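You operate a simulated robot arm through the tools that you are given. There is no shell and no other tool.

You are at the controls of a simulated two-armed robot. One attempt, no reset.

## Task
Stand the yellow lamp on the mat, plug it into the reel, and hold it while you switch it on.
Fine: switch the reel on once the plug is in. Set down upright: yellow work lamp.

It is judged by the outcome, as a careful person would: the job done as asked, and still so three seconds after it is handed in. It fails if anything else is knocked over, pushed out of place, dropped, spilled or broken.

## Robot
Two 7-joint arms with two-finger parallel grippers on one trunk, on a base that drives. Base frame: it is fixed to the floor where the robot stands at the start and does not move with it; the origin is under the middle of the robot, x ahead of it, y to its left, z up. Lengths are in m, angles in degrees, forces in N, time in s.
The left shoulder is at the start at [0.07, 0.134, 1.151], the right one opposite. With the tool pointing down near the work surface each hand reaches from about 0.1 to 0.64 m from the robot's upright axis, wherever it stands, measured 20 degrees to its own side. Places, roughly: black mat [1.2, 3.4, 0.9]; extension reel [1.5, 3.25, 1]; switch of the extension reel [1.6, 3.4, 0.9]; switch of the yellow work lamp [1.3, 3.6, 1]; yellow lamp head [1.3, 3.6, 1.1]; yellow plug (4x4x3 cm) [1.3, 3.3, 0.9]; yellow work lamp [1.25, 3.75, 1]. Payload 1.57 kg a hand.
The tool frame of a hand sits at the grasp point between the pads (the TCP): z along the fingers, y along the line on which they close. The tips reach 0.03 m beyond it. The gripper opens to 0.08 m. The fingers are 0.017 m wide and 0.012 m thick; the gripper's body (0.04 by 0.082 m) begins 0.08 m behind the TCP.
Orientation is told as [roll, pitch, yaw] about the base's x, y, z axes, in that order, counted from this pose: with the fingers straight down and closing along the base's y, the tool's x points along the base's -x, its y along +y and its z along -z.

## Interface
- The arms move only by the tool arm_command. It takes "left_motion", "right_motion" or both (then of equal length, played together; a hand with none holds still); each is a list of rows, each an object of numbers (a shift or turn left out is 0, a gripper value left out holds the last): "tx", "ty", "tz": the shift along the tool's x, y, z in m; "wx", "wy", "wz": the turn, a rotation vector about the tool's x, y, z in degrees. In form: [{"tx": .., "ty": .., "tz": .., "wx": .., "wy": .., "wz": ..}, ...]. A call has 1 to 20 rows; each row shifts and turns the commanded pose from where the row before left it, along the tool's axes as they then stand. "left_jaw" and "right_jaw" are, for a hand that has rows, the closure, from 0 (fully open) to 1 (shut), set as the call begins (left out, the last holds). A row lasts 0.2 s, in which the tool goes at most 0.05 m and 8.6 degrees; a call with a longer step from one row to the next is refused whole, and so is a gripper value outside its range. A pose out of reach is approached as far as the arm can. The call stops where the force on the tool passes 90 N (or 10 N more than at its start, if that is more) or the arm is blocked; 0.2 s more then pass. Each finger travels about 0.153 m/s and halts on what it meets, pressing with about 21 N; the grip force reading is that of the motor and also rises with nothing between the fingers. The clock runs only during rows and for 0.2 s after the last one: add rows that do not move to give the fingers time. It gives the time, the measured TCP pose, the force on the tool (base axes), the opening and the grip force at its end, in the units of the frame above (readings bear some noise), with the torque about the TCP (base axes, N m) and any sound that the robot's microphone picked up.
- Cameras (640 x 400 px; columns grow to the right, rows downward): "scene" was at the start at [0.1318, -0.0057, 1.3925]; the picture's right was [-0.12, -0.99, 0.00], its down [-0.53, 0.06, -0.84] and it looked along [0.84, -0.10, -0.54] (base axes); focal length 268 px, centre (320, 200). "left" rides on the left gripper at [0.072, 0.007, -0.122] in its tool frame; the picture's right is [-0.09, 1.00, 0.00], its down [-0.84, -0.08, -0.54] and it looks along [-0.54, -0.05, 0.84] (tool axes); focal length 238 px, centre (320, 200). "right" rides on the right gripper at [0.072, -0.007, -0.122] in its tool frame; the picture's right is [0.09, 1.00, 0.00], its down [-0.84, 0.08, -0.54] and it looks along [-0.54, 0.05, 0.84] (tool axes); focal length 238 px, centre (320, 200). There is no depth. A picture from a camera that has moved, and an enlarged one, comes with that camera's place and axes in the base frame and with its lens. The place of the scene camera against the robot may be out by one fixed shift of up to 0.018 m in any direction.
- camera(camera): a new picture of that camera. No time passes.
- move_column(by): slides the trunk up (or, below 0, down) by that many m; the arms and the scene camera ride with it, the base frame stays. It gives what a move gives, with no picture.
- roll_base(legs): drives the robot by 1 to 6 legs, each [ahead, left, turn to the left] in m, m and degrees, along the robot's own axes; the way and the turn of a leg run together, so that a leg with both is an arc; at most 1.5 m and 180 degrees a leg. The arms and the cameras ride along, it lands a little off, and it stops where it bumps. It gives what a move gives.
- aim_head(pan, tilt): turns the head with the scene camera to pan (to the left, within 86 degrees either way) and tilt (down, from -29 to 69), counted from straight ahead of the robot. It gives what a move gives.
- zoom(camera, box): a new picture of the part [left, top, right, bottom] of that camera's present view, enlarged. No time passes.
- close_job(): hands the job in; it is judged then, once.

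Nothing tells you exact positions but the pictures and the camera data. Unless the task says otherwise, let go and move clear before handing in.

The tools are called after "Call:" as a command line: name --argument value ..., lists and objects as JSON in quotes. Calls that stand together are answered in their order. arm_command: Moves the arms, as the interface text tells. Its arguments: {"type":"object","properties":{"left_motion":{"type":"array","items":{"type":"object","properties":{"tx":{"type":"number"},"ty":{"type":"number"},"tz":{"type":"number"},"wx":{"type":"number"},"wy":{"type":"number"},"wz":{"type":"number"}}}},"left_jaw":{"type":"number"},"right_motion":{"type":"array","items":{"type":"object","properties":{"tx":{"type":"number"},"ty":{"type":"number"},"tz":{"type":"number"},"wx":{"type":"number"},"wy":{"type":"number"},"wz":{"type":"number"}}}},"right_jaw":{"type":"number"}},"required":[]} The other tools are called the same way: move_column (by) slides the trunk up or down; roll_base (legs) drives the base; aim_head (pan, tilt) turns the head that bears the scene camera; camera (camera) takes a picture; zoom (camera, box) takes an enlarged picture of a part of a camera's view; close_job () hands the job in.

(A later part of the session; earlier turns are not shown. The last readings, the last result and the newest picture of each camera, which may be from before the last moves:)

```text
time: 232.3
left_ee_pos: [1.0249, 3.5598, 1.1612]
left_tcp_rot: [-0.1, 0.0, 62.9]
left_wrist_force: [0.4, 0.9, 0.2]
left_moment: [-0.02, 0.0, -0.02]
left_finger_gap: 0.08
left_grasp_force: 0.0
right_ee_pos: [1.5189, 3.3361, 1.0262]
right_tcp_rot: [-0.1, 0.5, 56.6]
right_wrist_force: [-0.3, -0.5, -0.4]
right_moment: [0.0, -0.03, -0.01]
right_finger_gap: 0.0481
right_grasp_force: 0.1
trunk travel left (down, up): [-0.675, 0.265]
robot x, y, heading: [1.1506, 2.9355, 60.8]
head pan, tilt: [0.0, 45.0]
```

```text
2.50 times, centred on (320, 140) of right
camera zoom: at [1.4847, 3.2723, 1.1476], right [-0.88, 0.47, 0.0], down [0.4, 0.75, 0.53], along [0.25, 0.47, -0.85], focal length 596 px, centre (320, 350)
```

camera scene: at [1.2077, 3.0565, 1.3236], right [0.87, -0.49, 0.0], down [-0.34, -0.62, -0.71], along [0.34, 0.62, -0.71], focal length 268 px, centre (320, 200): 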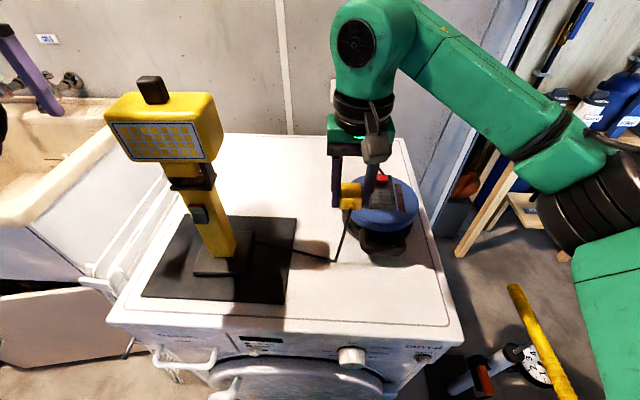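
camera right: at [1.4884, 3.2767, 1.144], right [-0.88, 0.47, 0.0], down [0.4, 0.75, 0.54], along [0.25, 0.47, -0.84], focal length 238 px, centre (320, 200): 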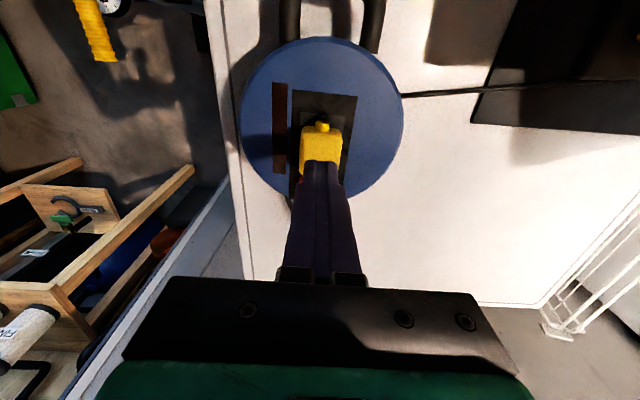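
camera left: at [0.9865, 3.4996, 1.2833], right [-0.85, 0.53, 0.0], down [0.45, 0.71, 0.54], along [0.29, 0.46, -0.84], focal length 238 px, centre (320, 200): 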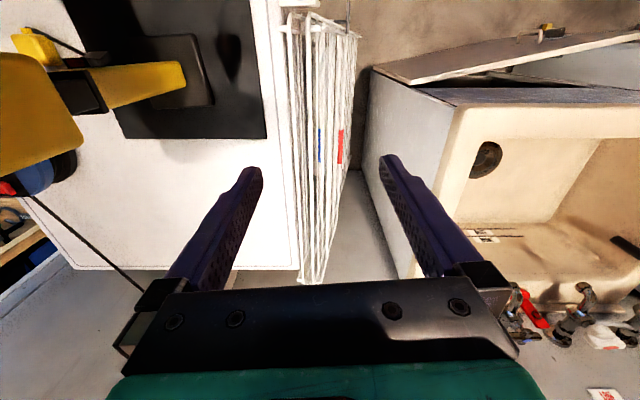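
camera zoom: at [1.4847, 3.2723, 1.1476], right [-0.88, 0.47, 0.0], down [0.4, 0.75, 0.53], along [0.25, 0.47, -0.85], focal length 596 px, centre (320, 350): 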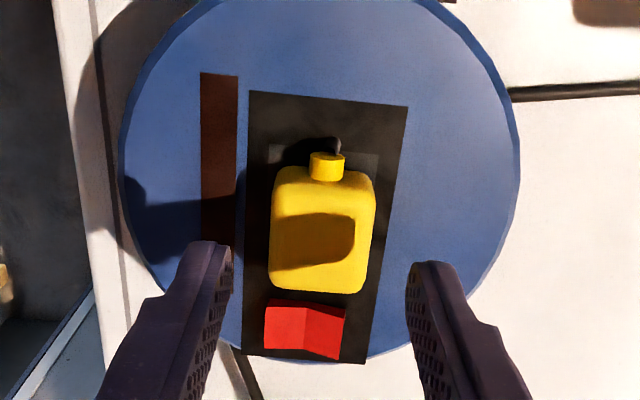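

Now the plug sits squarely on the plate, aligned within about 1.5 mm. I'll close the fingers and press it straight down from above.

Call:
arm_command --right_jaw 1 --right_motion '[{"tx": -0.004}, {}, {}, {"tz": 0.015}, {"tz": 0.015}, {"tz": 0.005}, {}]'

Call:
arm_command --right_motion '[{"tz": 0.004}, {"tz": 0.004}, {}]'

Call:
arm_command --right_motion '[{"tz": 0.003}, {"tz": 0.003}, {}]'

Call:
zoom --camera "scene" --box '[330, 140, 430, 240]'

```text
time: 233.9
left_ee_pos: [1.0259, 3.5594, 1.16]
left_tcp_rot: [-0.1, 0.1, 63.0]
left_wrist_force: [0.0, -0.4, -0.5]
left_moment: [0.0, 0.04, 0.01]
left_finger_gap: 0.0799
left_grasp_force: 0.0
right_ee_pos: [1.5208, 3.3409, 0.9928]
right_tcp_rot: [-0.1, 0.5, 56.6]
right_wrist_force: [-0.1, 0.2, 0.2]
right_moment: [-0.01, -0.03, 0.03]
right_finger_gap: 0.0001
right_grasp_force: 20.7
trunk travel left (down, up): [-0.675, 0.265]
robot x, y, heading: [1.1516, 2.9391, 60.5]
head pan, tilt: [0.0, 45.0]
```

```text
time: 234.7
left_ee_pos: [1.0244, 3.5585, 1.1621]
left_tcp_rot: [0.0, -0.2, 63.0]
left_wrist_force: [0.0, 0.2, -0.8]
left_moment: [-0.01, -0.02, 0.0]
left_finger_gap: 0.0798
left_grasp_force: 0.0
right_ee_pos: [1.5213, 3.341, 0.9844]
right_tcp_rot: [-0.2, 0.3, 56.8]
right_wrist_force: [1.6, 1.4, 6.2]
right_moment: [0.06, -0.07, 0.0]
right_finger_gap: 0.0
right_grasp_force: 20.8
trunk travel left (down, up): [-0.675, 0.265]
robot x, y, heading: [1.1506, 2.9377, 60.9]
head pan, tilt: [0.0, 45.0]
```

```text
time: 235.5
left_ee_pos: [1.0221, 3.5565, 1.163]
left_tcp_rot: [-0.2, -0.2, 62.9]
left_wrist_force: [0.3, 0.1, -0.7]
left_moment: [0.03, 0.0, -0.03]
left_finger_gap: 0.0799
left_grasp_force: 0.1
right_ee_pos: [1.5203, 3.3396, 0.9842]
right_tcp_rot: [0.0, -0.1, 56.5]
right_wrist_force: [10.0, 10.4, 47.7]
right_moment: [0.35, -0.4, -0.02]
right_finger_gap: 0.0
right_grasp_force: 21.0
trunk travel left (down, up): [-0.675, 0.265]
robot x, y, heading: [1.1503, 2.9352, 61.0]
head pan, tilt: [0.0, 45.0]
```

```text
4.00 times, centred on (380, 190) of scene
camera zoom: at [1.205, 3.0533, 1.3245], right [0.87, -0.49, 0.0], down [-0.34, -0.62, -0.71], along [0.35, 0.62, -0.7], focal length 1073 px, centre (80, 240)
```

zoom: 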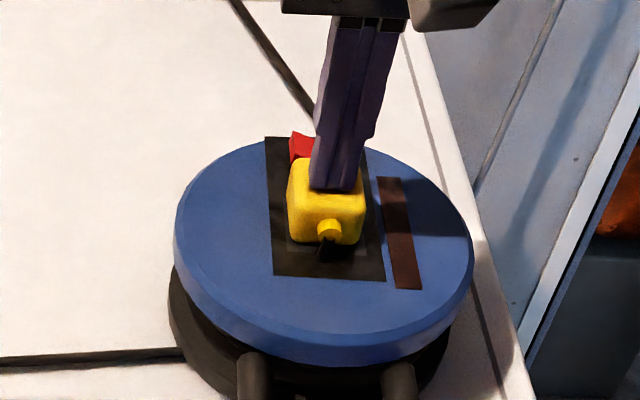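

Pressing with 48 N moved nothing, so the plug isn't going in this way. I'll take it back to the dryer front and inspect its far face with the wrist camera before deciding how to insert it.

Call:
arm_command --right_motion '[{"tz": -0.01}, {"tz": -0.02}, {"tz": -0.02}, {}]'

Call:
arm_command --right_jaw 0.35 --right_motion '[{}, {}, {}, {"tx": 0.001, "tz": 0.02}, {"tz": 0.02}, {"tz": 0.02}, {"tz": 0.013}, {}]'

Call:
arm_command --right_jaw 1 --right_motion '[{}, {}, {}, {"tz": -0.002}, {"tz": -0.003}, {"tz": -0.004}, {"tz": -0.005}, {"tz": -0.006}, {}]'

Call:
zoom --camera "right" --box '[230, 80, 410, 240]'

```text
time: 236.5
left_ee_pos: [1.0251, 3.5597, 1.1592]
left_tcp_rot: [0.0, 0.0, 63.0]
left_wrist_force: [-1.1, -0.1, -0.5]
left_moment: [-0.03, -0.01, -0.01]
left_finger_gap: 0.0799
left_grasp_force: 0.1
right_ee_pos: [1.5225, 3.3394, 1.0273]
right_tcp_rot: [-0.1, 0.7, 56.5]
right_wrist_force: [0.0, -0.4, 0.2]
right_moment: [0.01, 0.0, 0.0]
right_finger_gap: 0.0001
right_grasp_force: 21.2
trunk travel left (down, up): [-0.675, 0.265]
robot x, y, heading: [1.15, 2.9355, 60.9]
head pan, tilt: [0.0, 45.0]
heard: snap
```

```text
time: 238.3
left_ee_pos: [1.0247, 3.5586, 1.1606]
left_tcp_rot: [-0.1, 0.0, 63.0]
left_wrist_force: [-0.3, 0.2, -0.3]
left_moment: [0.01, 0.01, 0.0]
left_finger_gap: 0.0803
left_grasp_force: 0.3
right_ee_pos: [1.5215, 3.3392, 0.9549]
right_tcp_rot: [-0.1, 0.4, 56.7]
right_wrist_force: [1.4, -0.3, 2.5]
right_moment: [0.06, 0.05, 0.02]
right_finger_gap: 0.052
right_grasp_force: 0.1
trunk travel left (down, up): [-0.675, 0.265]
robot x, y, heading: [1.1476, 2.938, 60.7]
head pan, tilt: [0.0, 45.0]
```

```text
time: 240.3
left_ee_pos: [1.0247, 3.5607, 1.1614]
left_tcp_rot: [-0.1, -0.1, 63.0]
left_wrist_force: [-0.5, 0.5, 0.2]
left_moment: [0.02, -0.01, 0.03]
left_finger_gap: 0.0799
left_grasp_force: 0.1
right_ee_pos: [1.5221, 3.3402, 0.9753]
right_tcp_rot: [-0.1, 0.5, 56.6]
right_wrist_force: [-0.3, -0.8, 0.0]
right_moment: [-0.03, 0.01, -0.01]
right_finger_gap: 0.0351
right_grasp_force: 20.4
trunk travel left (down, up): [-0.675, 0.265]
robot x, y, heading: [1.1511, 2.9396, 60.9]
head pan, tilt: [0.0, 45.0]
heard: snap
```

```text
2.50 times, centred on (320, 160) of right
camera zoom: at [1.4869, 3.2766, 1.0969], right [-0.88, 0.47, 0.0], down [0.4, 0.75, 0.53], along [0.25, 0.47, -0.84], focal length 596 px, centre (320, 300)
```

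zoom: 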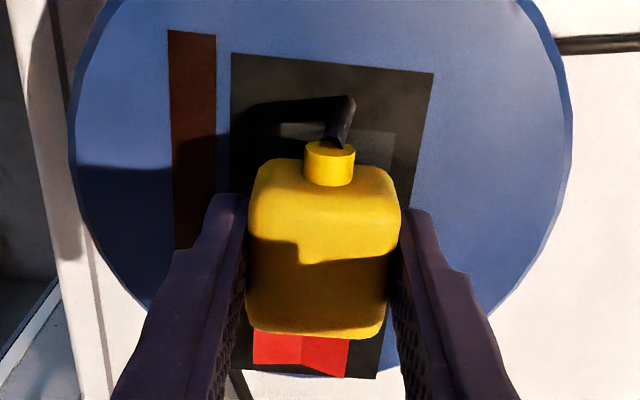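

A "snap" sounded right after I pressed and withdrew, and another one when I pulled the plug up again — so the flat orientation was right and it had actually plugged in. I'll set it back in the same place and press it in again the same way.

Call:
arm_command --right_motion '[{"tz": 0.006}, {"tz": 0.006}, {"tz": 0.004}, {"tz": 0.002}, {}]'

Call:
zoom --camera "right" --box '[230, 80, 410, 240]'

Call:
arm_command --right_jaw 0.4 --right_motion '[{}, {}, {"tz": -0.02}, {"tz": -0.03}, {"tz": -0.02}, {}]'

Call:
zoom --camera "right" --box '[230, 60, 410, 220]'

```text
time: 241.5
left_ee_pos: [1.0241, 3.559, 1.1615]
left_tcp_rot: [-0.1, 0.1, 62.9]
left_wrist_force: [-0.3, -0.8, -0.3]
left_moment: [-0.01, 0.01, 0.0]
left_finger_gap: 0.0801
left_grasp_force: 0.0
right_ee_pos: [1.5204, 3.3419, 0.9574]
right_tcp_rot: [-0.1, 0.5, 56.6]
right_wrist_force: [0.7, 0.1, -0.3]
right_moment: [0.0, 0.0, 0.02]
right_finger_gap: 0.035
right_grasp_force: 20.5
trunk travel left (down, up): [-0.675, 0.265]
robot x, y, heading: [1.1502, 2.9368, 60.8]
head pan, tilt: [0.0, 45.0]
```

```text
2.50 times, centred on (320, 160) of right
camera zoom: at [1.4863, 3.2776, 1.0789], right [-0.88, 0.47, 0.0], down [0.4, 0.75, 0.53], along [0.25, 0.47, -0.84], focal length 596 px, centre (320, 300)
```

zoom: 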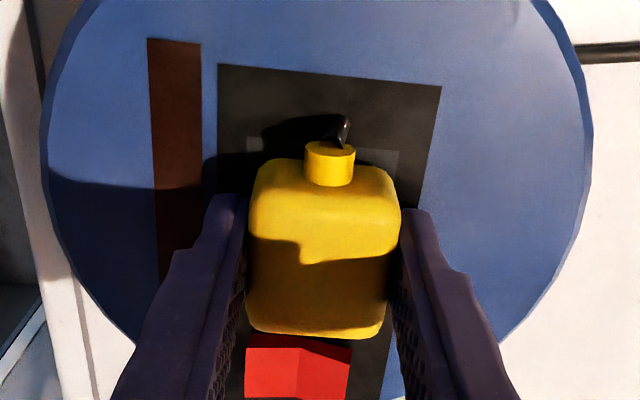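

```text
time: 242.9
left_ee_pos: [1.0245, 3.5589, 1.1612]
left_tcp_rot: [-0.1, 0.0, 63.1]
left_wrist_force: [-0.6, 0.0, -0.1]
left_moment: [0.05, 0.0, 0.0]
left_finger_gap: 0.0798
left_grasp_force: 0.1
right_ee_pos: [1.5209, 3.3401, 1.0278]
right_tcp_rot: [-0.1, 0.5, 56.6]
right_wrist_force: [-0.1, 0.2, 0.4]
right_moment: [-0.01, -0.01, -0.03]
right_finger_gap: 0.0477
right_grasp_force: 0.1
trunk travel left (down, up): [-0.675, 0.265]
robot x, y, heading: [1.1527, 2.9344, 61.0]
head pan, tilt: [0.0, 45.0]
```

```text
2.50 times, centred on (320, 140) of right
camera zoom: at [1.4864, 3.2768, 1.1498], right [-0.88, 0.47, 0.0], down [0.4, 0.75, 0.53], along [0.25, 0.47, -0.85], focal length 596 px, centre (320, 350)
```

zoom: 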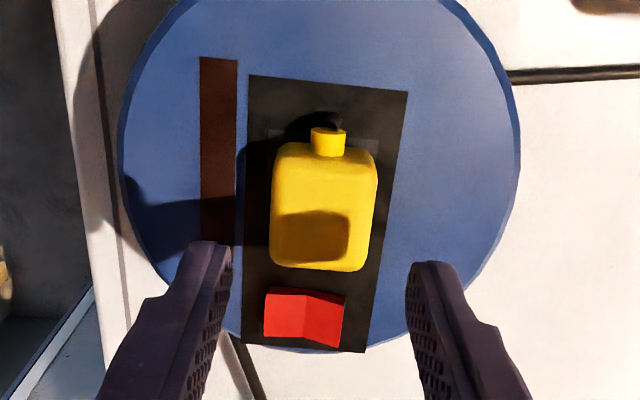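

Aligned again. Now I'll press down with closed fingers and hold the pressure for a moment.

Call:
arm_command --right_jaw 1 --right_motion '[{}, {}, {}, {"tz": 0.015}, {"tz": 0.015}, {"tz": 0.005}, {}]'

Call:
arm_command --right_motion '[{"tz": 0.004}, {"tz": 0.005}, {}]'

Call:
arm_command --right_motion '[{"tz": 0.003}, {"tz": 0.003}, {}, {}]'

```text
time: 244.5
left_ee_pos: [1.0238, 3.5597, 1.1605]
left_tcp_rot: [-0.1, 0.1, 63.0]
left_wrist_force: [0.3, -0.1, -0.4]
left_moment: [0.01, -0.01, -0.01]
left_finger_gap: 0.0803
left_grasp_force: 0.1
right_ee_pos: [1.5219, 3.3393, 0.9912]
right_tcp_rot: [-0.1, 0.5, 56.6]
right_wrist_force: [0.4, 0.2, -0.7]
right_moment: [-0.05, -0.04, 0.0]
right_finger_gap: 0.0001
right_grasp_force: 21.0
trunk travel left (down, up): [-0.675, 0.265]
robot x, y, heading: [1.1504, 2.9374, 60.8]
head pan, tilt: [0.0, 45.0]
```

```text
time: 245.3
left_ee_pos: [1.0243, 3.558, 1.1625]
left_tcp_rot: [0.0, 0.0, 62.9]
left_wrist_force: [0.4, 0.4, 0.4]
left_moment: [-0.01, -0.01, 0.02]
left_finger_gap: 0.0799
left_grasp_force: 0.1
right_ee_pos: [1.5202, 3.3392, 0.9857]
right_tcp_rot: [0.0, 0.1, 56.5]
right_wrist_force: [6.9, 4.5, 20.8]
right_moment: [0.15, -0.23, 0.01]
right_finger_gap: 0.0
right_grasp_force: 20.7
trunk travel left (down, up): [-0.675, 0.265]
robot x, y, heading: [1.1484, 2.9393, 60.9]
head pan, tilt: [0.0, 45.0]
heard: snap
```

```text
time: 246.3
left_ee_pos: [1.0243, 3.5551, 1.1634]
left_tcp_rot: [0.0, -0.2, 63.0]
left_wrist_force: [-0.3, 0.4, 0.5]
left_moment: [-0.01, 0.0, -0.02]
left_finger_gap: 0.0804
left_grasp_force: 0.0
right_ee_pos: [1.52, 3.3377, 0.985]
right_tcp_rot: [0.3, -0.5, 56.4]
right_wrist_force: [21.4, 13.5, 58.1]
right_moment: [0.33, -0.61, -0.04]
right_finger_gap: 0.0002
right_grasp_force: 21.5
trunk travel left (down, up): [-0.675, 0.265]
robot x, y, heading: [1.1499, 2.9353, 61.1]
head pan, tilt: [0.0, 45.0]
```

"Snap" — the plug is in. I'll raise the hand carefully without touching the plug further.

Call:
arm_command --right_motion '[{"tz": -0.008}, {"tz": -0.01}, {"tz": -0.02}, {"tz": -0.03}, {}]'

Call:
camera --camera "right"

Call:
zoom --camera "right" --box '[240, 80, 400, 240]'

Call:
camera --camera "scene"

```text
time: 247.5
left_ee_pos: [1.0244, 3.5587, 1.1614]
left_tcp_rot: [0.0, 0.0, 63.0]
left_wrist_force: [0.3, -0.2, 0.6]
left_moment: [0.0, 0.03, 0.01]
left_finger_gap: 0.0802
left_grasp_force: 0.1
right_ee_pos: [1.5195, 3.3428, 1.0447]
right_tcp_rot: [0.0, 0.4, 56.6]
right_wrist_force: [-0.4, 0.4, 0.3]
right_moment: [0.01, 0.0, -0.03]
right_finger_gap: 0.0
right_grasp_force: 20.5
trunk travel left (down, up): [-0.675, 0.265]
robot x, y, heading: [1.1533, 2.935, 60.6]
head pan, tilt: [0.0, 45.0]
```

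```text
taken
camera right: at [1.4858, 3.2781, 1.1667], right [-0.88, 0.47, 0.0], down [0.4, 0.75, 0.53], along [0.25, 0.47, -0.85], focal length 238 px, centre (320, 200)
```

right: 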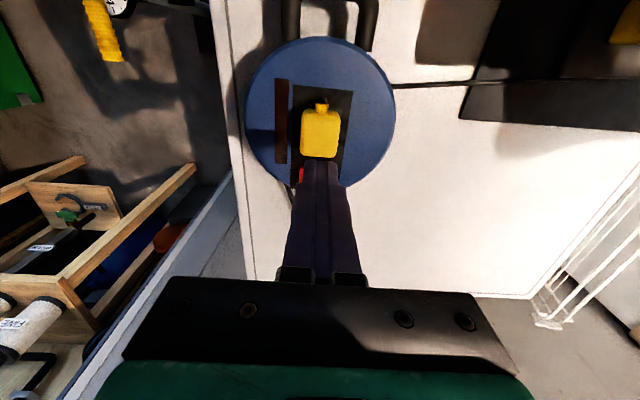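

```text
2.50 times, centred on (320, 160) of right
camera zoom: at [1.4858, 3.2781, 1.1667], right [-0.88, 0.47, 0.0], down [0.4, 0.75, 0.53], along [0.25, 0.47, -0.85], focal length 596 px, centre (320, 300)
```

zoom: 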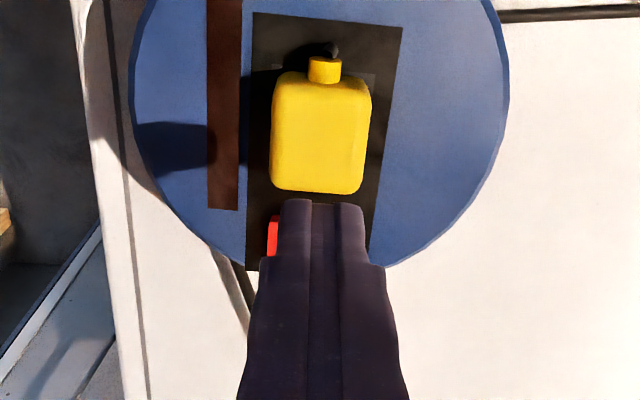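

```text
taken
camera scene: at [1.2084, 3.0569, 1.3235], right [0.87, -0.49, 0.0], down [-0.35, -0.62, -0.71], along [0.34, 0.62, -0.71], focal length 268 px, centre (320, 200)
```

scene: 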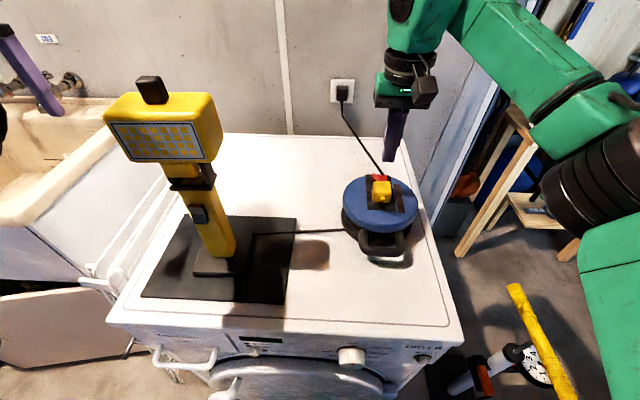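

The plug is seated and the cable runs freely. Next is the reel's red rocker, so let me look at it closely to see which way it tilts.

Call:
arm_command --right_motion '[{"tx": 0.03, "ty": -0.03, "tz": -0.02}, {"tx": 0.04}, {"tx": 0.03}, {}]'

Call:
zoom --camera "scene" --box '[355, 160, 415, 220]'

Call:
camera --camera "right"

Call:
zoom --camera "right" --box '[280, 130, 460, 290]'

```text
time: 248.5
left_ee_pos: [1.0257, 3.5594, 1.1612]
left_tcp_rot: [0.0, 0.0, 62.9]
left_wrist_force: [0.2, -0.7, 0.1]
left_moment: [0.01, 0.05, -0.02]
left_finger_gap: 0.08
left_grasp_force: 0.1
right_ee_pos: [1.4917, 3.2384, 1.0665]
right_tcp_rot: [-0.1, 0.5, 56.5]
right_wrist_force: [0.1, -0.2, 0.1]
right_moment: [0.0, 0.01, -0.01]
right_finger_gap: 0.0
right_grasp_force: 20.9
trunk travel left (down, up): [-0.675, 0.265]
robot x, y, heading: [1.1505, 2.9357, 60.9]
head pan, tilt: [0.0, 45.0]
```

```text
6.67 times, centred on (385, 190) of scene
camera zoom: at [1.2086, 3.0567, 1.3235], right [0.87, -0.49, 0.0], down [-0.35, -0.62, -0.71], along [0.34, 0.62, -0.71], focal length 1788 px, centre (-113, 267)
```

zoom: 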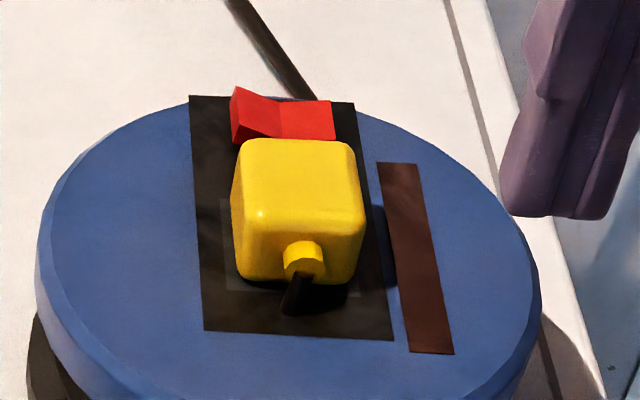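

```text
taken
camera right: at [1.4577, 3.1748, 1.1887], right [-0.88, 0.47, 0.0], down [0.4, 0.75, 0.53], along [0.25, 0.47, -0.85], focal length 238 px, centre (320, 200)
```

right: 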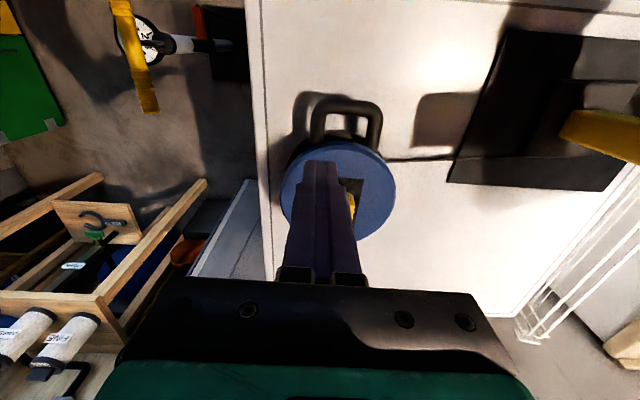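

```text
2.50 times, centred on (370, 210) of right
camera zoom: at [1.4577, 3.1748, 1.1887], right [-0.88, 0.47, 0.0], down [0.4, 0.75, 0.53], along [0.25, 0.47, -0.85], focal length 596 px, centre (195, 175)
```

zoom: 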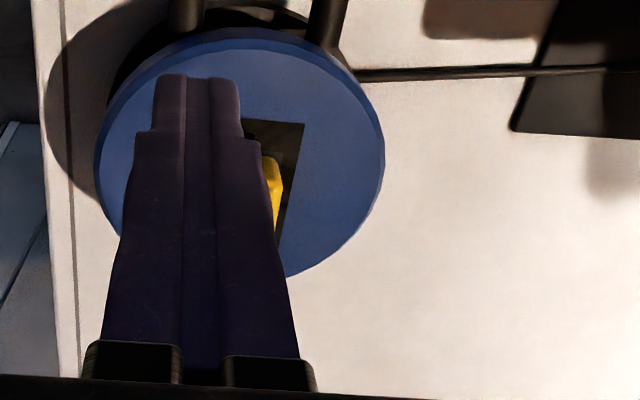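

The rocker's left end (toward the lamp) is raised and its right end is down, so it's off; pressing the left half should switch it on. I'll bring the closed fingertips over the left half.

Call:
arm_command --right_motion '[{"tx": -0.0376, "ty": 0.0108}, {"tx": -0.0376, "ty": 0.0108}, {"tx": -0.0376, "ty": 0.0108}, {"tx": -0.0376, "ty": 0.0109}, {"tz": 0.03}, {"tz": 0.03}, {}]'

Call:
zoom --camera "right" --box '[240, 80, 400, 240]'

Call:
zoom --camera "scene" --box '[345, 140, 425, 220]'

```text
time: 250.1
left_ee_pos: [1.0234, 3.5598, 1.1606]
left_tcp_rot: [0.0, 0.1, 63.0]
left_wrist_force: [0.1, 0.1, -0.3]
left_moment: [-0.01, -0.03, 0.0]
left_finger_gap: 0.0802
left_grasp_force: 0.0
right_ee_pos: [1.5333, 3.379, 1.0007]
right_tcp_rot: [-0.2, 0.4, 56.6]
right_wrist_force: [0.3, 0.0, -1.0]
right_moment: [0.0, -0.05, 0.0]
right_finger_gap: 0.0
right_grasp_force: 21.0
right hand out of reach, approached as far as the arm can: row 4
trunk travel left (down, up): [-0.675, 0.265]
robot x, y, heading: [1.1526, 2.936, 60.7]
head pan, tilt: [0.0, 45.0]
```

```text
2.50 times, centred on (320, 160) of right
camera zoom: at [1.4985, 3.3152, 1.1215], right [-0.88, 0.47, 0.0], down [0.4, 0.75, 0.54], along [0.25, 0.47, -0.84], focal length 596 px, centre (320, 300)
```

zoom: 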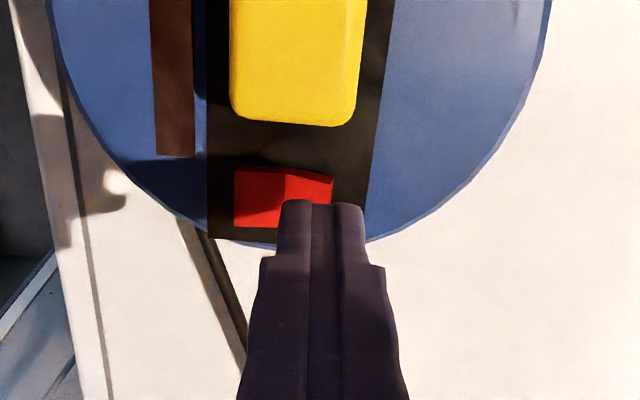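

```text
5.00 times, centred on (385, 180) of scene
camera zoom: at [1.2067, 3.0569, 1.3236], right [0.87, -0.49, 0.0], down [-0.34, -0.62, -0.71], along [0.35, 0.62, -0.71], focal length 1341 px, centre (-5, 300)
```

zoom: 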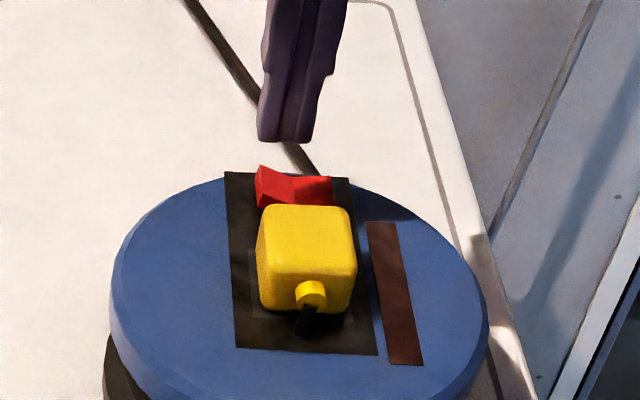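

Call:
arm_command --right_motion '[{"tx": -0.005, "tz": 0.01}, {"tz": 0.008}, {"tz": 0.004}, {}]'

Call:
zoom --camera "scene" --box '[345, 140, 425, 220]'

Call:
arm_command --right_motion '[{"tz": 0.004}, {"tz": 0.004}, {}]'

```text
time: 251.1
left_ee_pos: [1.0245, 3.5588, 1.1616]
left_tcp_rot: [-0.1, 0.0, 63.0]
left_wrist_force: [-1.1, -0.6, -0.2]
left_moment: [0.0, 0.02, -0.01]
left_finger_gap: 0.0801
left_grasp_force: 0.0
right_ee_pos: [1.5374, 3.3832, 0.9779]
right_tcp_rot: [0.0, 0.6, 56.6]
right_wrist_force: [0.5, 0.6, 0.2]
right_moment: [0.01, 0.0, 0.0]
right_finger_gap: 0.0
right_grasp_force: 20.8
trunk travel left (down, up): [-0.675, 0.265]
robot x, y, heading: [1.1519, 2.9409, 60.8]
head pan, tilt: [0.0, 45.0]
```

```text
5.00 times, centred on (385, 180) of scene
camera zoom: at [1.2077, 3.0569, 1.3235], right [0.87, -0.49, 0.0], down [-0.34, -0.62, -0.71], along [0.34, 0.62, -0.71], focal length 1341 px, centre (-5, 300)
```

zoom: 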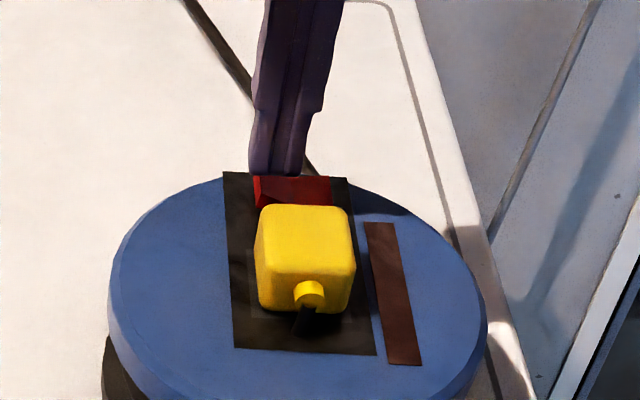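

```text
time: 251.9
left_ee_pos: [1.0257, 3.5598, 1.1603]
left_tcp_rot: [-0.1, 0.0, 63.1]
left_wrist_force: [0.3, 0.6, 0.3]
left_moment: [0.01, -0.02, -0.02]
left_finger_gap: 0.0802
left_grasp_force: 0.1
right_ee_pos: [1.5363, 3.3838, 0.9716]
right_tcp_rot: [-0.1, 0.6, 56.6]
right_wrist_force: [-0.6, 0.9, 0.0]
right_moment: [-0.02, -0.01, -0.03]
right_finger_gap: 0.0
right_grasp_force: 21.0
trunk travel left (down, up): [-0.675, 0.265]
robot x, y, heading: [1.1507, 2.9348, 60.8]
head pan, tilt: [0.0, 45.0]
```

Call:
arm_command --right_motion '[{"tz": 0.003}, {"tz": 0.003}, {}]'

Call:
zoom --camera "scene" --box '[355, 150, 415, 210]'

Call:
zoom --camera "right" --box '[270, 120, 370, 220]'

```text
time: 252.7
left_ee_pos: [1.0257, 3.5585, 1.1609]
left_tcp_rot: [0.0, 0.1, 62.9]
left_wrist_force: [-0.5, -0.8, -0.9]
left_moment: [0.04, -0.01, -0.02]
left_finger_gap: 0.08
left_grasp_force: 0.1
right_ee_pos: [1.5362, 3.3852, 0.9659]
right_tcp_rot: [-0.1, 0.6, 56.6]
right_wrist_force: [0.1, -0.2, 0.0]
right_moment: [0.0, -0.02, 0.01]
right_finger_gap: 0.0
right_grasp_force: 20.9
trunk travel left (down, up): [-0.675, 0.265]
robot x, y, heading: [1.1501, 2.9367, 60.7]
head pan, tilt: [0.0, 45.0]
heard: click
```

```text
6.67 times, centred on (385, 180) of scene
camera zoom: at [1.2085, 3.0569, 1.3235], right [0.87, -0.49, 0.0], down [-0.35, -0.62, -0.71], along [0.34, 0.62, -0.71], focal length 1788 px, centre (-113, 333)
```

zoom: 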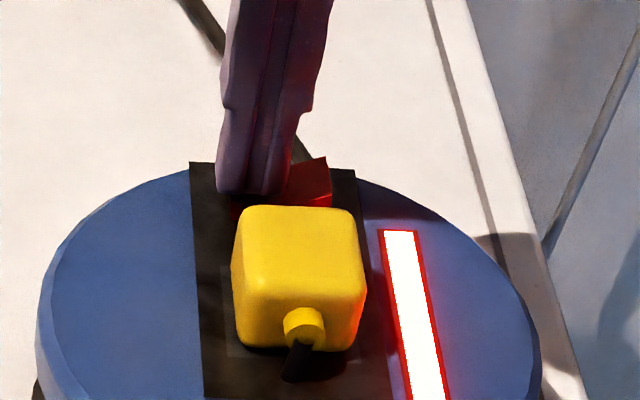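

```text
4.00 times, centred on (320, 170) of right
camera zoom: at [1.5023, 3.3212, 1.087], right [-0.88, 0.47, 0.0], down [0.4, 0.75, 0.53], along [0.25, 0.47, -0.84], focal length 953 px, centre (320, 320)
```

zoom: 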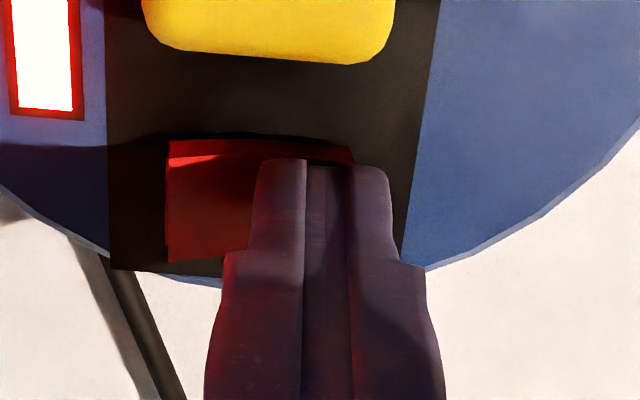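

Click — the reel's indicator strip is lit, so the reel is on. I'll raise the right hand straight up and clear of the plug.

Call:
arm_command --right_motion '[{"tz": -0.015}, {"tz": -0.03}, {"tz": -0.03}, {"tz": -0.02}, {"tx": 0.03}, {"tx": 0.04}, {"tx": 0.04}, {}]'

Call:
camera --camera "scene"

Call:
zoom --camera "scene" --box '[100, 60, 320, 310]'

```text
time: 254.5
left_ee_pos: [1.0246, 3.5593, 1.1611]
left_tcp_rot: [-0.2, 0.0, 63.0]
left_wrist_force: [0.2, 0.4, 0.9]
left_moment: [-0.05, -0.02, -0.01]
left_finger_gap: 0.0798
left_grasp_force: 0.1
right_ee_pos: [1.4777, 3.2908, 1.0433]
right_tcp_rot: [-0.1, 0.5, 56.4]
right_wrist_force: [0.0, -0.7, -0.1]
right_moment: [-0.03, -0.01, -0.02]
right_finger_gap: 0.0001
right_grasp_force: 20.1
right hand out of reach, approached as far as the arm can: row 4
trunk travel left (down, up): [-0.675, 0.265]
robot x, y, heading: [1.1491, 2.9352, 60.5]
head pan, tilt: [0.0, 45.0]
```

```text
taken
camera scene: at [1.2083, 3.0571, 1.3235], right [0.87, -0.49, 0.0], down [-0.35, -0.62, -0.71], along [0.34, 0.62, -0.71], focal length 268 px, centre (320, 200)
```

scene: 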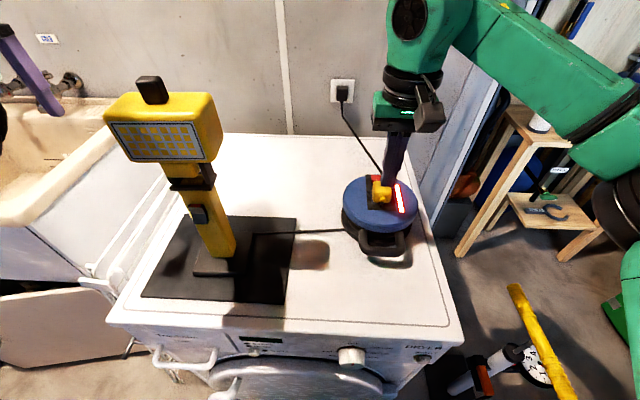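

```text
1.60 times, centred on (210, 185) of scene
camera zoom: at [1.2083, 3.0571, 1.3235], right [0.87, -0.49, 0.0], down [-0.35, -0.62, -0.71], along [0.34, 0.62, -0.71], focal length 429 px, centre (496, 224)
```

zoom: 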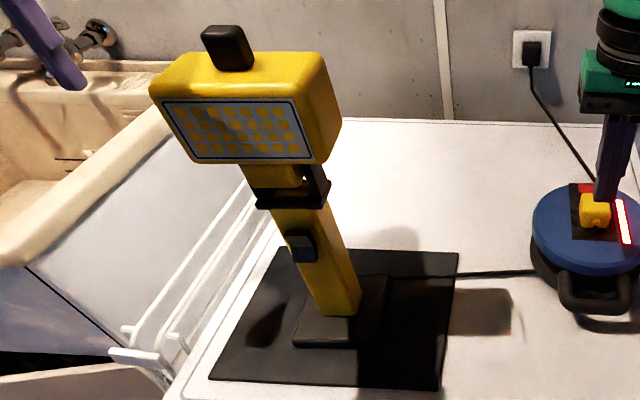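

Now the lamp. Let me look closely at its switch.

Call:
zoom --camera "scene" --box '[170, 180, 240, 240]'

Call:
zoom --camera "scene" --box '[90, 60, 240, 200]'

```text
6.67 times, centred on (205, 210) of scene
camera zoom: at [1.2083, 3.0571, 1.3235], right [0.87, -0.49, 0.0], down [-0.35, -0.62, -0.71], along [0.34, 0.62, -0.71], focal length 1788 px, centre (1087, 133)
```

zoom: 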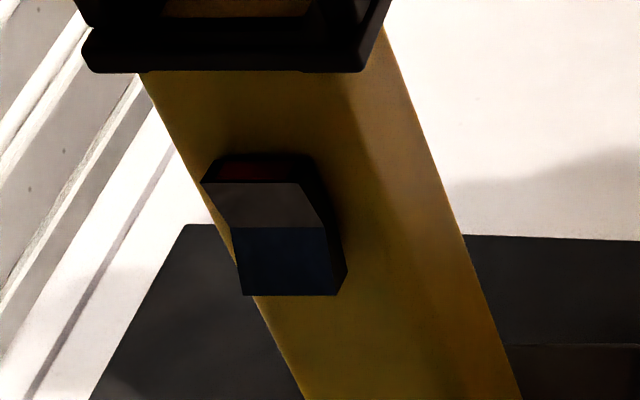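

```text
2.86 times, centred on (165, 130) of scene
camera zoom: at [1.2083, 3.0571, 1.3235], right [0.87, -0.49, 0.0], down [-0.35, -0.62, -0.71], along [0.34, 0.62, -0.71], focal length 766 px, centre (763, 400)
```

zoom: 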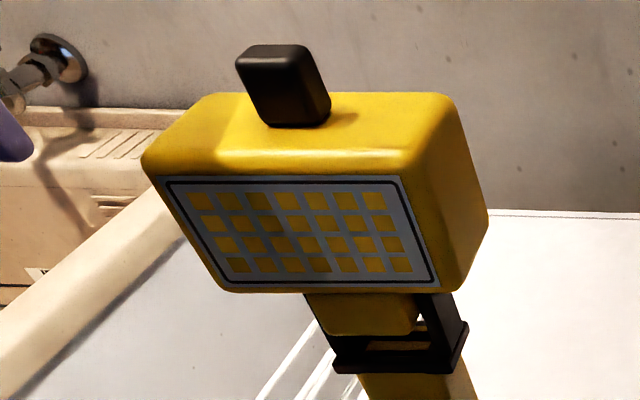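

The lamp's rocker has its top end protruding with red on its edge, so pressing the top half should turn it on. To work comfortably with both arms, I'll raise the trunk a little, back up 0.1 m and shift left 0.12 m so that the lamp is in front of me.

Call:
move_column --by 0.12

Call:
roll_base --legs '[[-0.1, 0, 0], [0, 0.12, 0]]'

Call:
camera --camera "scene"

Call:
camera --camera "left"

Call:
camera --camera "right"

```text
time: 256.0
left_ee_pos: [1.0248, 3.5596, 1.2812]
left_tcp_rot: [-0.1, 0.0, 63.0]
left_wrist_force: [0.4, 0.0, 0.0]
left_moment: [-0.01, 0.0, -0.01]
left_finger_gap: 0.0802
left_grasp_force: 0.1
right_ee_pos: [1.478, 3.292, 1.1639]
right_tcp_rot: [-0.1, 0.6, 56.7]
right_wrist_force: [-0.5, -0.7, -1.3]
right_moment: [0.0, 0.01, 0.0]
right_finger_gap: 0.0
right_grasp_force: 20.7
trunk travel left (down, up): [-0.795, 0.145]
robot x, y, heading: [1.1473, 2.9391, 60.6]
head pan, tilt: [0.0, 45.0]
```

```text
time: 258.0
left_ee_pos: [0.8681, 3.5287, 1.2837]
left_tcp_rot: [0.2, -0.1, 63.1]
left_wrist_force: [0.1, -0.7, 0.1]
left_moment: [0.03, 0.01, 0.0]
left_finger_gap: 0.0799
left_grasp_force: 0.0
right_ee_pos: [1.3222, 3.2622, 1.1649]
right_tcp_rot: [0.0, 0.3, 56.7]
right_wrist_force: [-0.7, -1.2, -0.3]
right_moment: [-0.01, -0.01, 0.01]
right_finger_gap: 0.0
right_grasp_force: 21.2
trunk travel left (down, up): [-0.795, 0.145]
robot x, y, heading: [0.9921, 2.9095, 61.0]
head pan, tilt: [0.0, 45.0]
```

```text
taken
camera scene: at [1.0529, 3.0271, 1.4437], right [0.87, -0.49, 0.0], down [-0.34, -0.62, -0.71], along [0.34, 0.62, -0.71], focal length 268 px, centre (320, 200)
```

scene: 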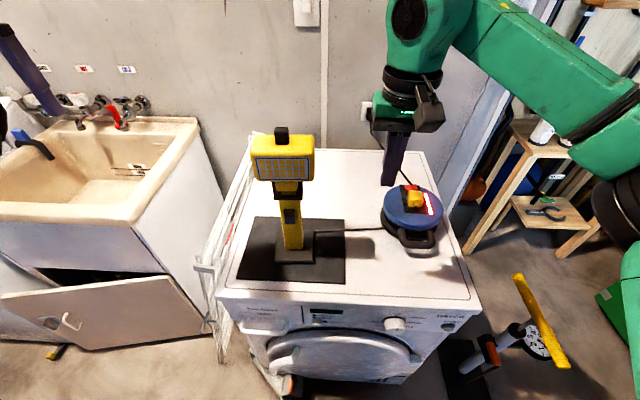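

```text
taken
camera left: at [0.8304, 3.4693, 1.4049], right [-0.85, 0.53, 0.0], down [0.45, 0.71, 0.54], along [0.29, 0.46, -0.84], focal length 238 px, centre (320, 200)
```

left: 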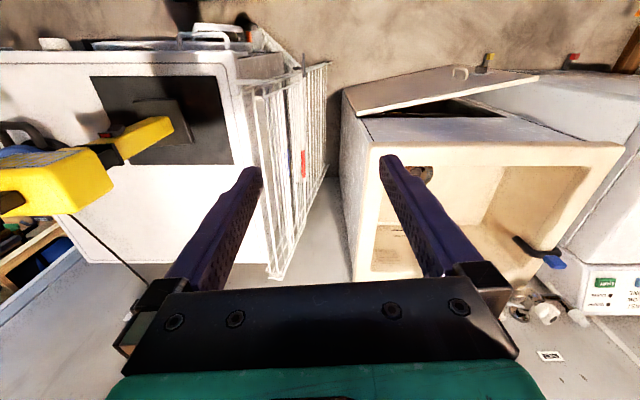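

```text
taken
camera right: at [1.2878, 3.1991, 1.2859], right [-0.88, 0.47, 0.0], down [0.4, 0.74, 0.54], along [0.25, 0.47, -0.84], focal length 238 px, centre (320, 200)
```

right: 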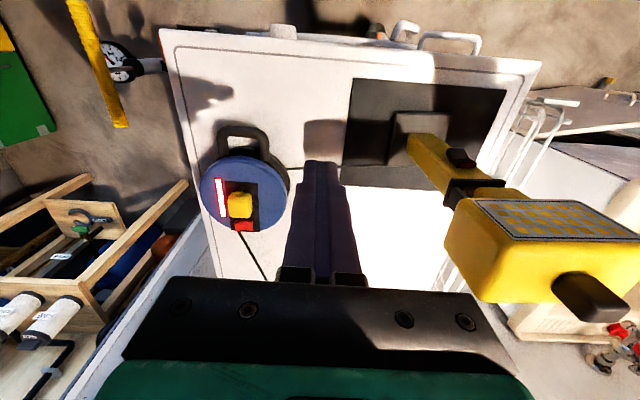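

The robot is well placed. Now the left hand goes over the lamp's top knob from above; the right hand moves slightly aside.

Call:
arm_command --left_jaw 0 --left_motion '[{"ty": -0.03, "tz": -0.02}, {"ty": -0.036, "tx": -0.006, "tz": -0.02}, {"ty": -0.036, "tx": -0.006}, {"ty": -0.036, "tx": -0.007}, {"ty": -0.036, "tx": -0.007}, {"ty": -0.036, "tx": -0.007}, {"ty": -0.036, "tx": -0.007}, {"ty": -0.036, "tx": -0.007}, {}]' --right_motion '[{"ty": -0.03}, {"ty": -0.03}, {}, {}, {}, {}, {}, {}, {}]'

Call:
camera --camera "left"

Call:
camera --camera "scene"

```text
time: 260.0
left_ee_pos: [1.1262, 3.4269, 1.2994]
left_tcp_rot: [-0.1, -0.2, 63.0]
left_wrist_force: [0.2, -0.4, 0.7]
left_moment: [0.0, -0.02, -0.03]
left_finger_gap: 0.08
left_grasp_force: 0.1
left hand out of reach, approached as far as the arm can: row 2, 6, 7, 8
right_ee_pos: [1.3703, 3.2292, 1.165]
right_tcp_rot: [-0.1, 0.5, 56.6]
right_wrist_force: [-0.6, 0.1, 0.3]
right_moment: [0.0, 0.02, 0.0]
right_finger_gap: 0.0001
right_grasp_force: 21.0
trunk travel left (down, up): [-0.795, 0.145]
robot x, y, heading: [0.993, 2.9101, 60.9]
head pan, tilt: [0.0, 45.0]
```

```text
taken
camera left: at [1.0882, 3.3658, 1.4209], right [-0.85, 0.53, 0.0], down [0.45, 0.71, 0.54], along [0.29, 0.46, -0.84], focal length 238 px, centre (320, 200)
```

left: 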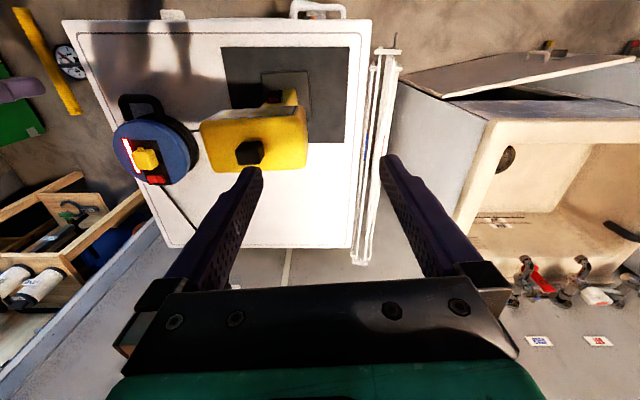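

```text
taken
camera scene: at [1.0506, 3.0303, 1.4435], right [0.87, -0.49, 0.0], down [-0.34, -0.62, -0.71], along [0.34, 0.62, -0.71], focal length 268 px, centre (320, 200)
```

scene: 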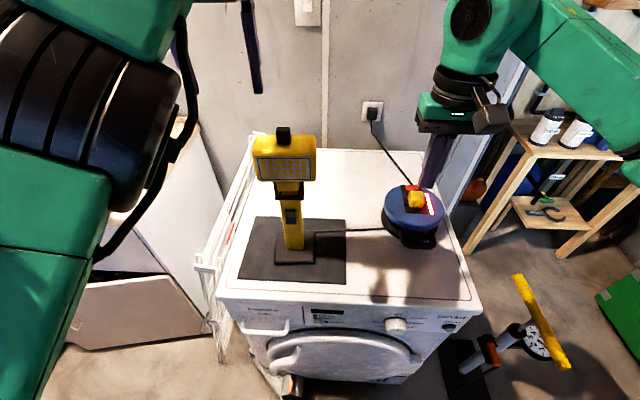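

The knob is at about [1.19, 3.40], top near z=1.21, with the base well within the mat. The left arm is at its upper reach limit, so I'll raise the trunk 0.1 m and then bring the hand over the knob.

Call:
move_column --by 0.1

Call:
arm_command --left_motion '[{"ty": -0.015, "tx": -0.001, "tz": 0.02}, {"ty": -0.018, "tx": -0.0015, "tz": 0.03}, {"ty": -0.018, "tx": -0.0015, "tz": 0.03}, {"ty": -0.017, "tx": -0.0014, "tz": 0.03}, {"tz": 0.02}, {}]'

Call:
camera --camera "left"

Call:
camera --camera "scene"

```text
time: 261.3
left_ee_pos: [1.1268, 3.4258, 1.3977]
left_tcp_rot: [-0.1, -0.1, 63.0]
left_wrist_force: [0.5, 0.0, 0.6]
left_moment: [0.0, -0.03, -0.04]
left_finger_gap: 0.0799
left_grasp_force: 0.1
right_ee_pos: [1.3713, 3.231, 1.2654]
right_tcp_rot: [-0.1, 0.6, 56.7]
right_wrist_force: [0.0, -0.1, -0.1]
right_moment: [0.0, -0.01, -0.01]
right_finger_gap: 0.0003
right_grasp_force: 20.7
trunk travel left (down, up): [-0.895, 0.045]
robot x, y, heading: [0.9925, 2.9062, 60.9]
head pan, tilt: [0.0, 45.0]
```

```text
time: 262.7
left_ee_pos: [1.1341, 3.4269, 1.3752]
left_tcp_rot: [-0.8, 0.2, 63.7]
left_wrist_force: [0.4, 0.5, 0.6]
left_moment: [0.0, 0.04, -0.03]
left_finger_gap: 0.0801
left_grasp_force: 0.0
left hand out of reach, approached as far as the arm can: row 2, 3, 4, 5
right_ee_pos: [1.371, 3.2289, 1.266]
right_tcp_rot: [-0.1, 0.5, 56.7]
right_wrist_force: [0.2, 1.0, 1.0]
right_moment: [-0.03, -0.01, 0.03]
right_finger_gap: 0.0001
right_grasp_force: 21.2
trunk travel left (down, up): [-0.895, 0.045]
robot x, y, heading: [0.9951, 2.9098, 61.0]
head pan, tilt: [0.0, 45.0]
```

```text
taken
camera left: at [1.0947, 3.3669, 1.4986], right [-0.85, 0.52, -0.01], down [0.43, 0.72, 0.54], along [0.29, 0.45, -0.84], focal length 238 px, centre (320, 200)
```

left: 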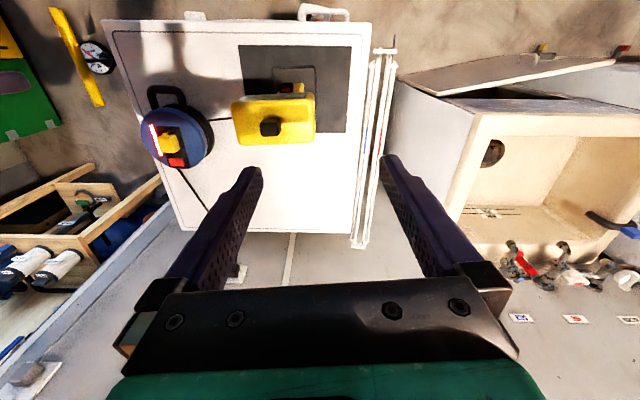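

```text
taken
camera scene: at [1.051, 3.0299, 1.5436], right [0.87, -0.49, 0.0], down [-0.34, -0.62, -0.71], along [0.34, 0.62, -0.71], focal length 268 px, centre (320, 200)
```

scene: 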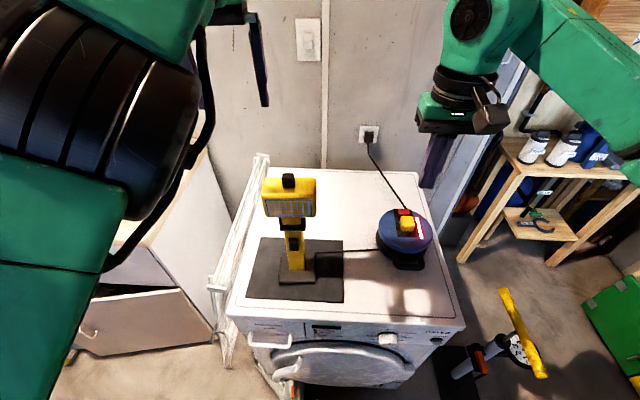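

Call:
arm_command --left_motion '[{"tz": 0.03}, {"tz": 0.03}, {"tz": 0.03}, {}]'

Call:
arm_command --left_motion '[{"ty": -0.015}, {"ty": -0.015}, {}]'

```text
time: 263.7
left_ee_pos: [1.1294, 3.4358, 1.3603]
left_tcp_rot: [-0.7, 0.0, 63.7]
left_wrist_force: [0.7, 1.3, 0.4]
left_moment: [-0.02, -0.02, -0.01]
left_finger_gap: 0.0801
left_grasp_force: 0.0
left hand out of reach, approached as far as the arm can: row 1, 2, 3
right_ee_pos: [1.3704, 3.2301, 1.2646]
right_tcp_rot: [-0.1, 0.6, 56.6]
right_wrist_force: [0.6, -0.1, 0.0]
right_moment: [-0.01, -0.02, -0.02]
right_finger_gap: 0.0
right_grasp_force: 21.3
trunk travel left (down, up): [-0.895, 0.045]
robot x, y, heading: [0.9937, 2.9099, 61.1]
head pan, tilt: [0.0, 45.0]
```

```text
time: 264.5
left_ee_pos: [1.143, 3.4312, 1.3605]
left_tcp_rot: [-0.4, 0.1, 63.5]
left_wrist_force: [-0.3, -0.3, 1.3]
left_moment: [0.01, -0.03, 0.03]
left_finger_gap: 0.0801
left_grasp_force: 0.0
left hand out of reach, approached as far as the arm can: row 1, 2
right_ee_pos: [1.3718, 3.2302, 1.2643]
right_tcp_rot: [-0.1, 0.5, 56.8]
right_wrist_force: [0.6, -0.5, 0.0]
right_moment: [0.03, 0.03, -0.01]
right_finger_gap: 0.0001
right_grasp_force: 20.8
trunk travel left (down, up): [-0.895, 0.045]
robot x, y, heading: [0.9968, 2.9087, 60.9]
head pan, tilt: [0.0, 45.0]
```

The left arm has got into an awkward elbow posture. I'll extend it forward-left over free space to let the elbow unfold, then come back to the knob.

Call:
arm_command --left_motion '[{"ty": 0.03, "tx": -0.02}, {"ty": 0.03, "tx": -0.03}, {"ty": 0.03, "tx": -0.03}, {"ty": 0.03, "tx": -0.03}, {"ty": 0.02, "tx": -0.03}, {"tx": -0.03, "tz": 0.02}, {"tz": 0.03}, {}]'

Call:
camera --camera "scene"

```text
time: 266.3
left_ee_pos: [1.0501, 3.5129, 1.3158]
left_tcp_rot: [-0.1, -0.2, 63.2]
left_wrist_force: [-0.2, -0.2, -0.7]
left_moment: [-0.03, 0.0, 0.01]
left_finger_gap: 0.08
left_grasp_force: 0.0
left hand out of reach, approached as far as the arm can: row 2, 3, 4, 5, 6
right_ee_pos: [1.3713, 3.2306, 1.2647]
right_tcp_rot: [-0.1, 0.5, 56.7]
right_wrist_force: [-0.1, 0.8, 0.9]
right_moment: [-0.03, 0.01, -0.03]
right_finger_gap: 0.0002
right_grasp_force: 20.9
trunk travel left (down, up): [-0.895, 0.045]
robot x, y, heading: [0.992, 2.9121, 60.6]
head pan, tilt: [0.0, 45.0]
```

```text
taken
camera scene: at [1.051, 3.0309, 1.5435], right [0.87, -0.49, 0.0], down [-0.34, -0.62, -0.71], along [0.34, 0.62, -0.71], focal length 268 px, centre (320, 200)
```

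scene: 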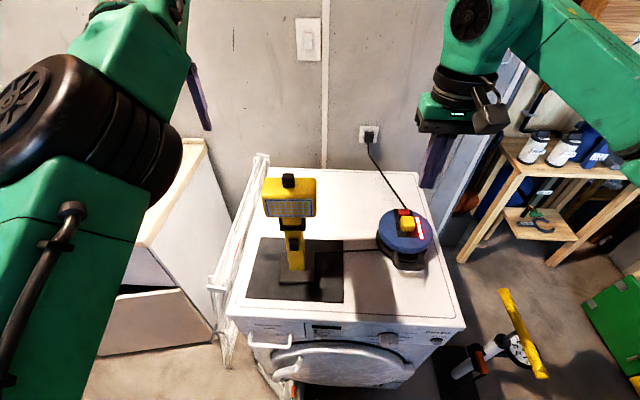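

Call:
arm_command --left_motion '[{"tz": 0.025}, {"tz": 0.025}, {"ty": -0.03, "tx": 0.01}, {"ty": -0.03, "tx": 0.01}, {"ty": -0.03, "tx": 0.005}, {}]'

Call:
camera --camera "scene"

```text
time: 267.7
left_ee_pos: [1.1228, 3.4867, 1.2713]
left_tcp_rot: [0.0, 0.0, 63.1]
left_wrist_force: [-0.3, -0.3, -0.7]
left_moment: [-0.02, 0.01, 0.02]
left_finger_gap: 0.0798
left_grasp_force: 0.2
left hand out of reach, approached as far as the arm can: row 3, 4, 5
right_ee_pos: [1.3707, 3.2307, 1.2645]
right_tcp_rot: [-0.1, 0.5, 56.7]
right_wrist_force: [-0.8, 1.0, 0.0]
right_moment: [0.03, -0.01, -0.03]
right_finger_gap: 0.0
right_grasp_force: 22.0
trunk travel left (down, up): [-0.895, 0.045]
robot x, y, heading: [0.994, 2.9125, 60.9]
head pan, tilt: [0.0, 45.0]
```

```text
taken
camera scene: at [1.051, 3.0305, 1.5435], right [0.87, -0.49, 0.0], down [-0.34, -0.62, -0.71], along [0.34, 0.62, -0.71], focal length 268 px, centre (320, 200)
```

scene: 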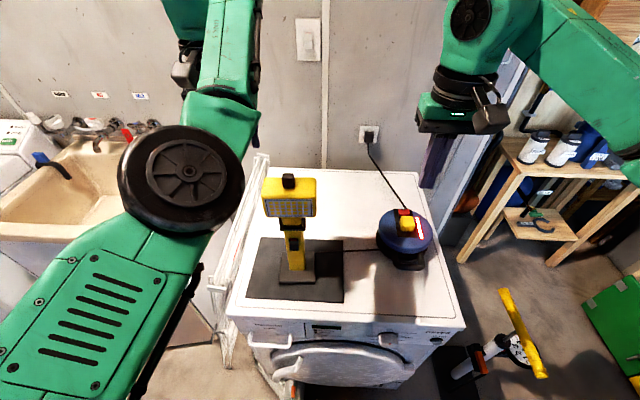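

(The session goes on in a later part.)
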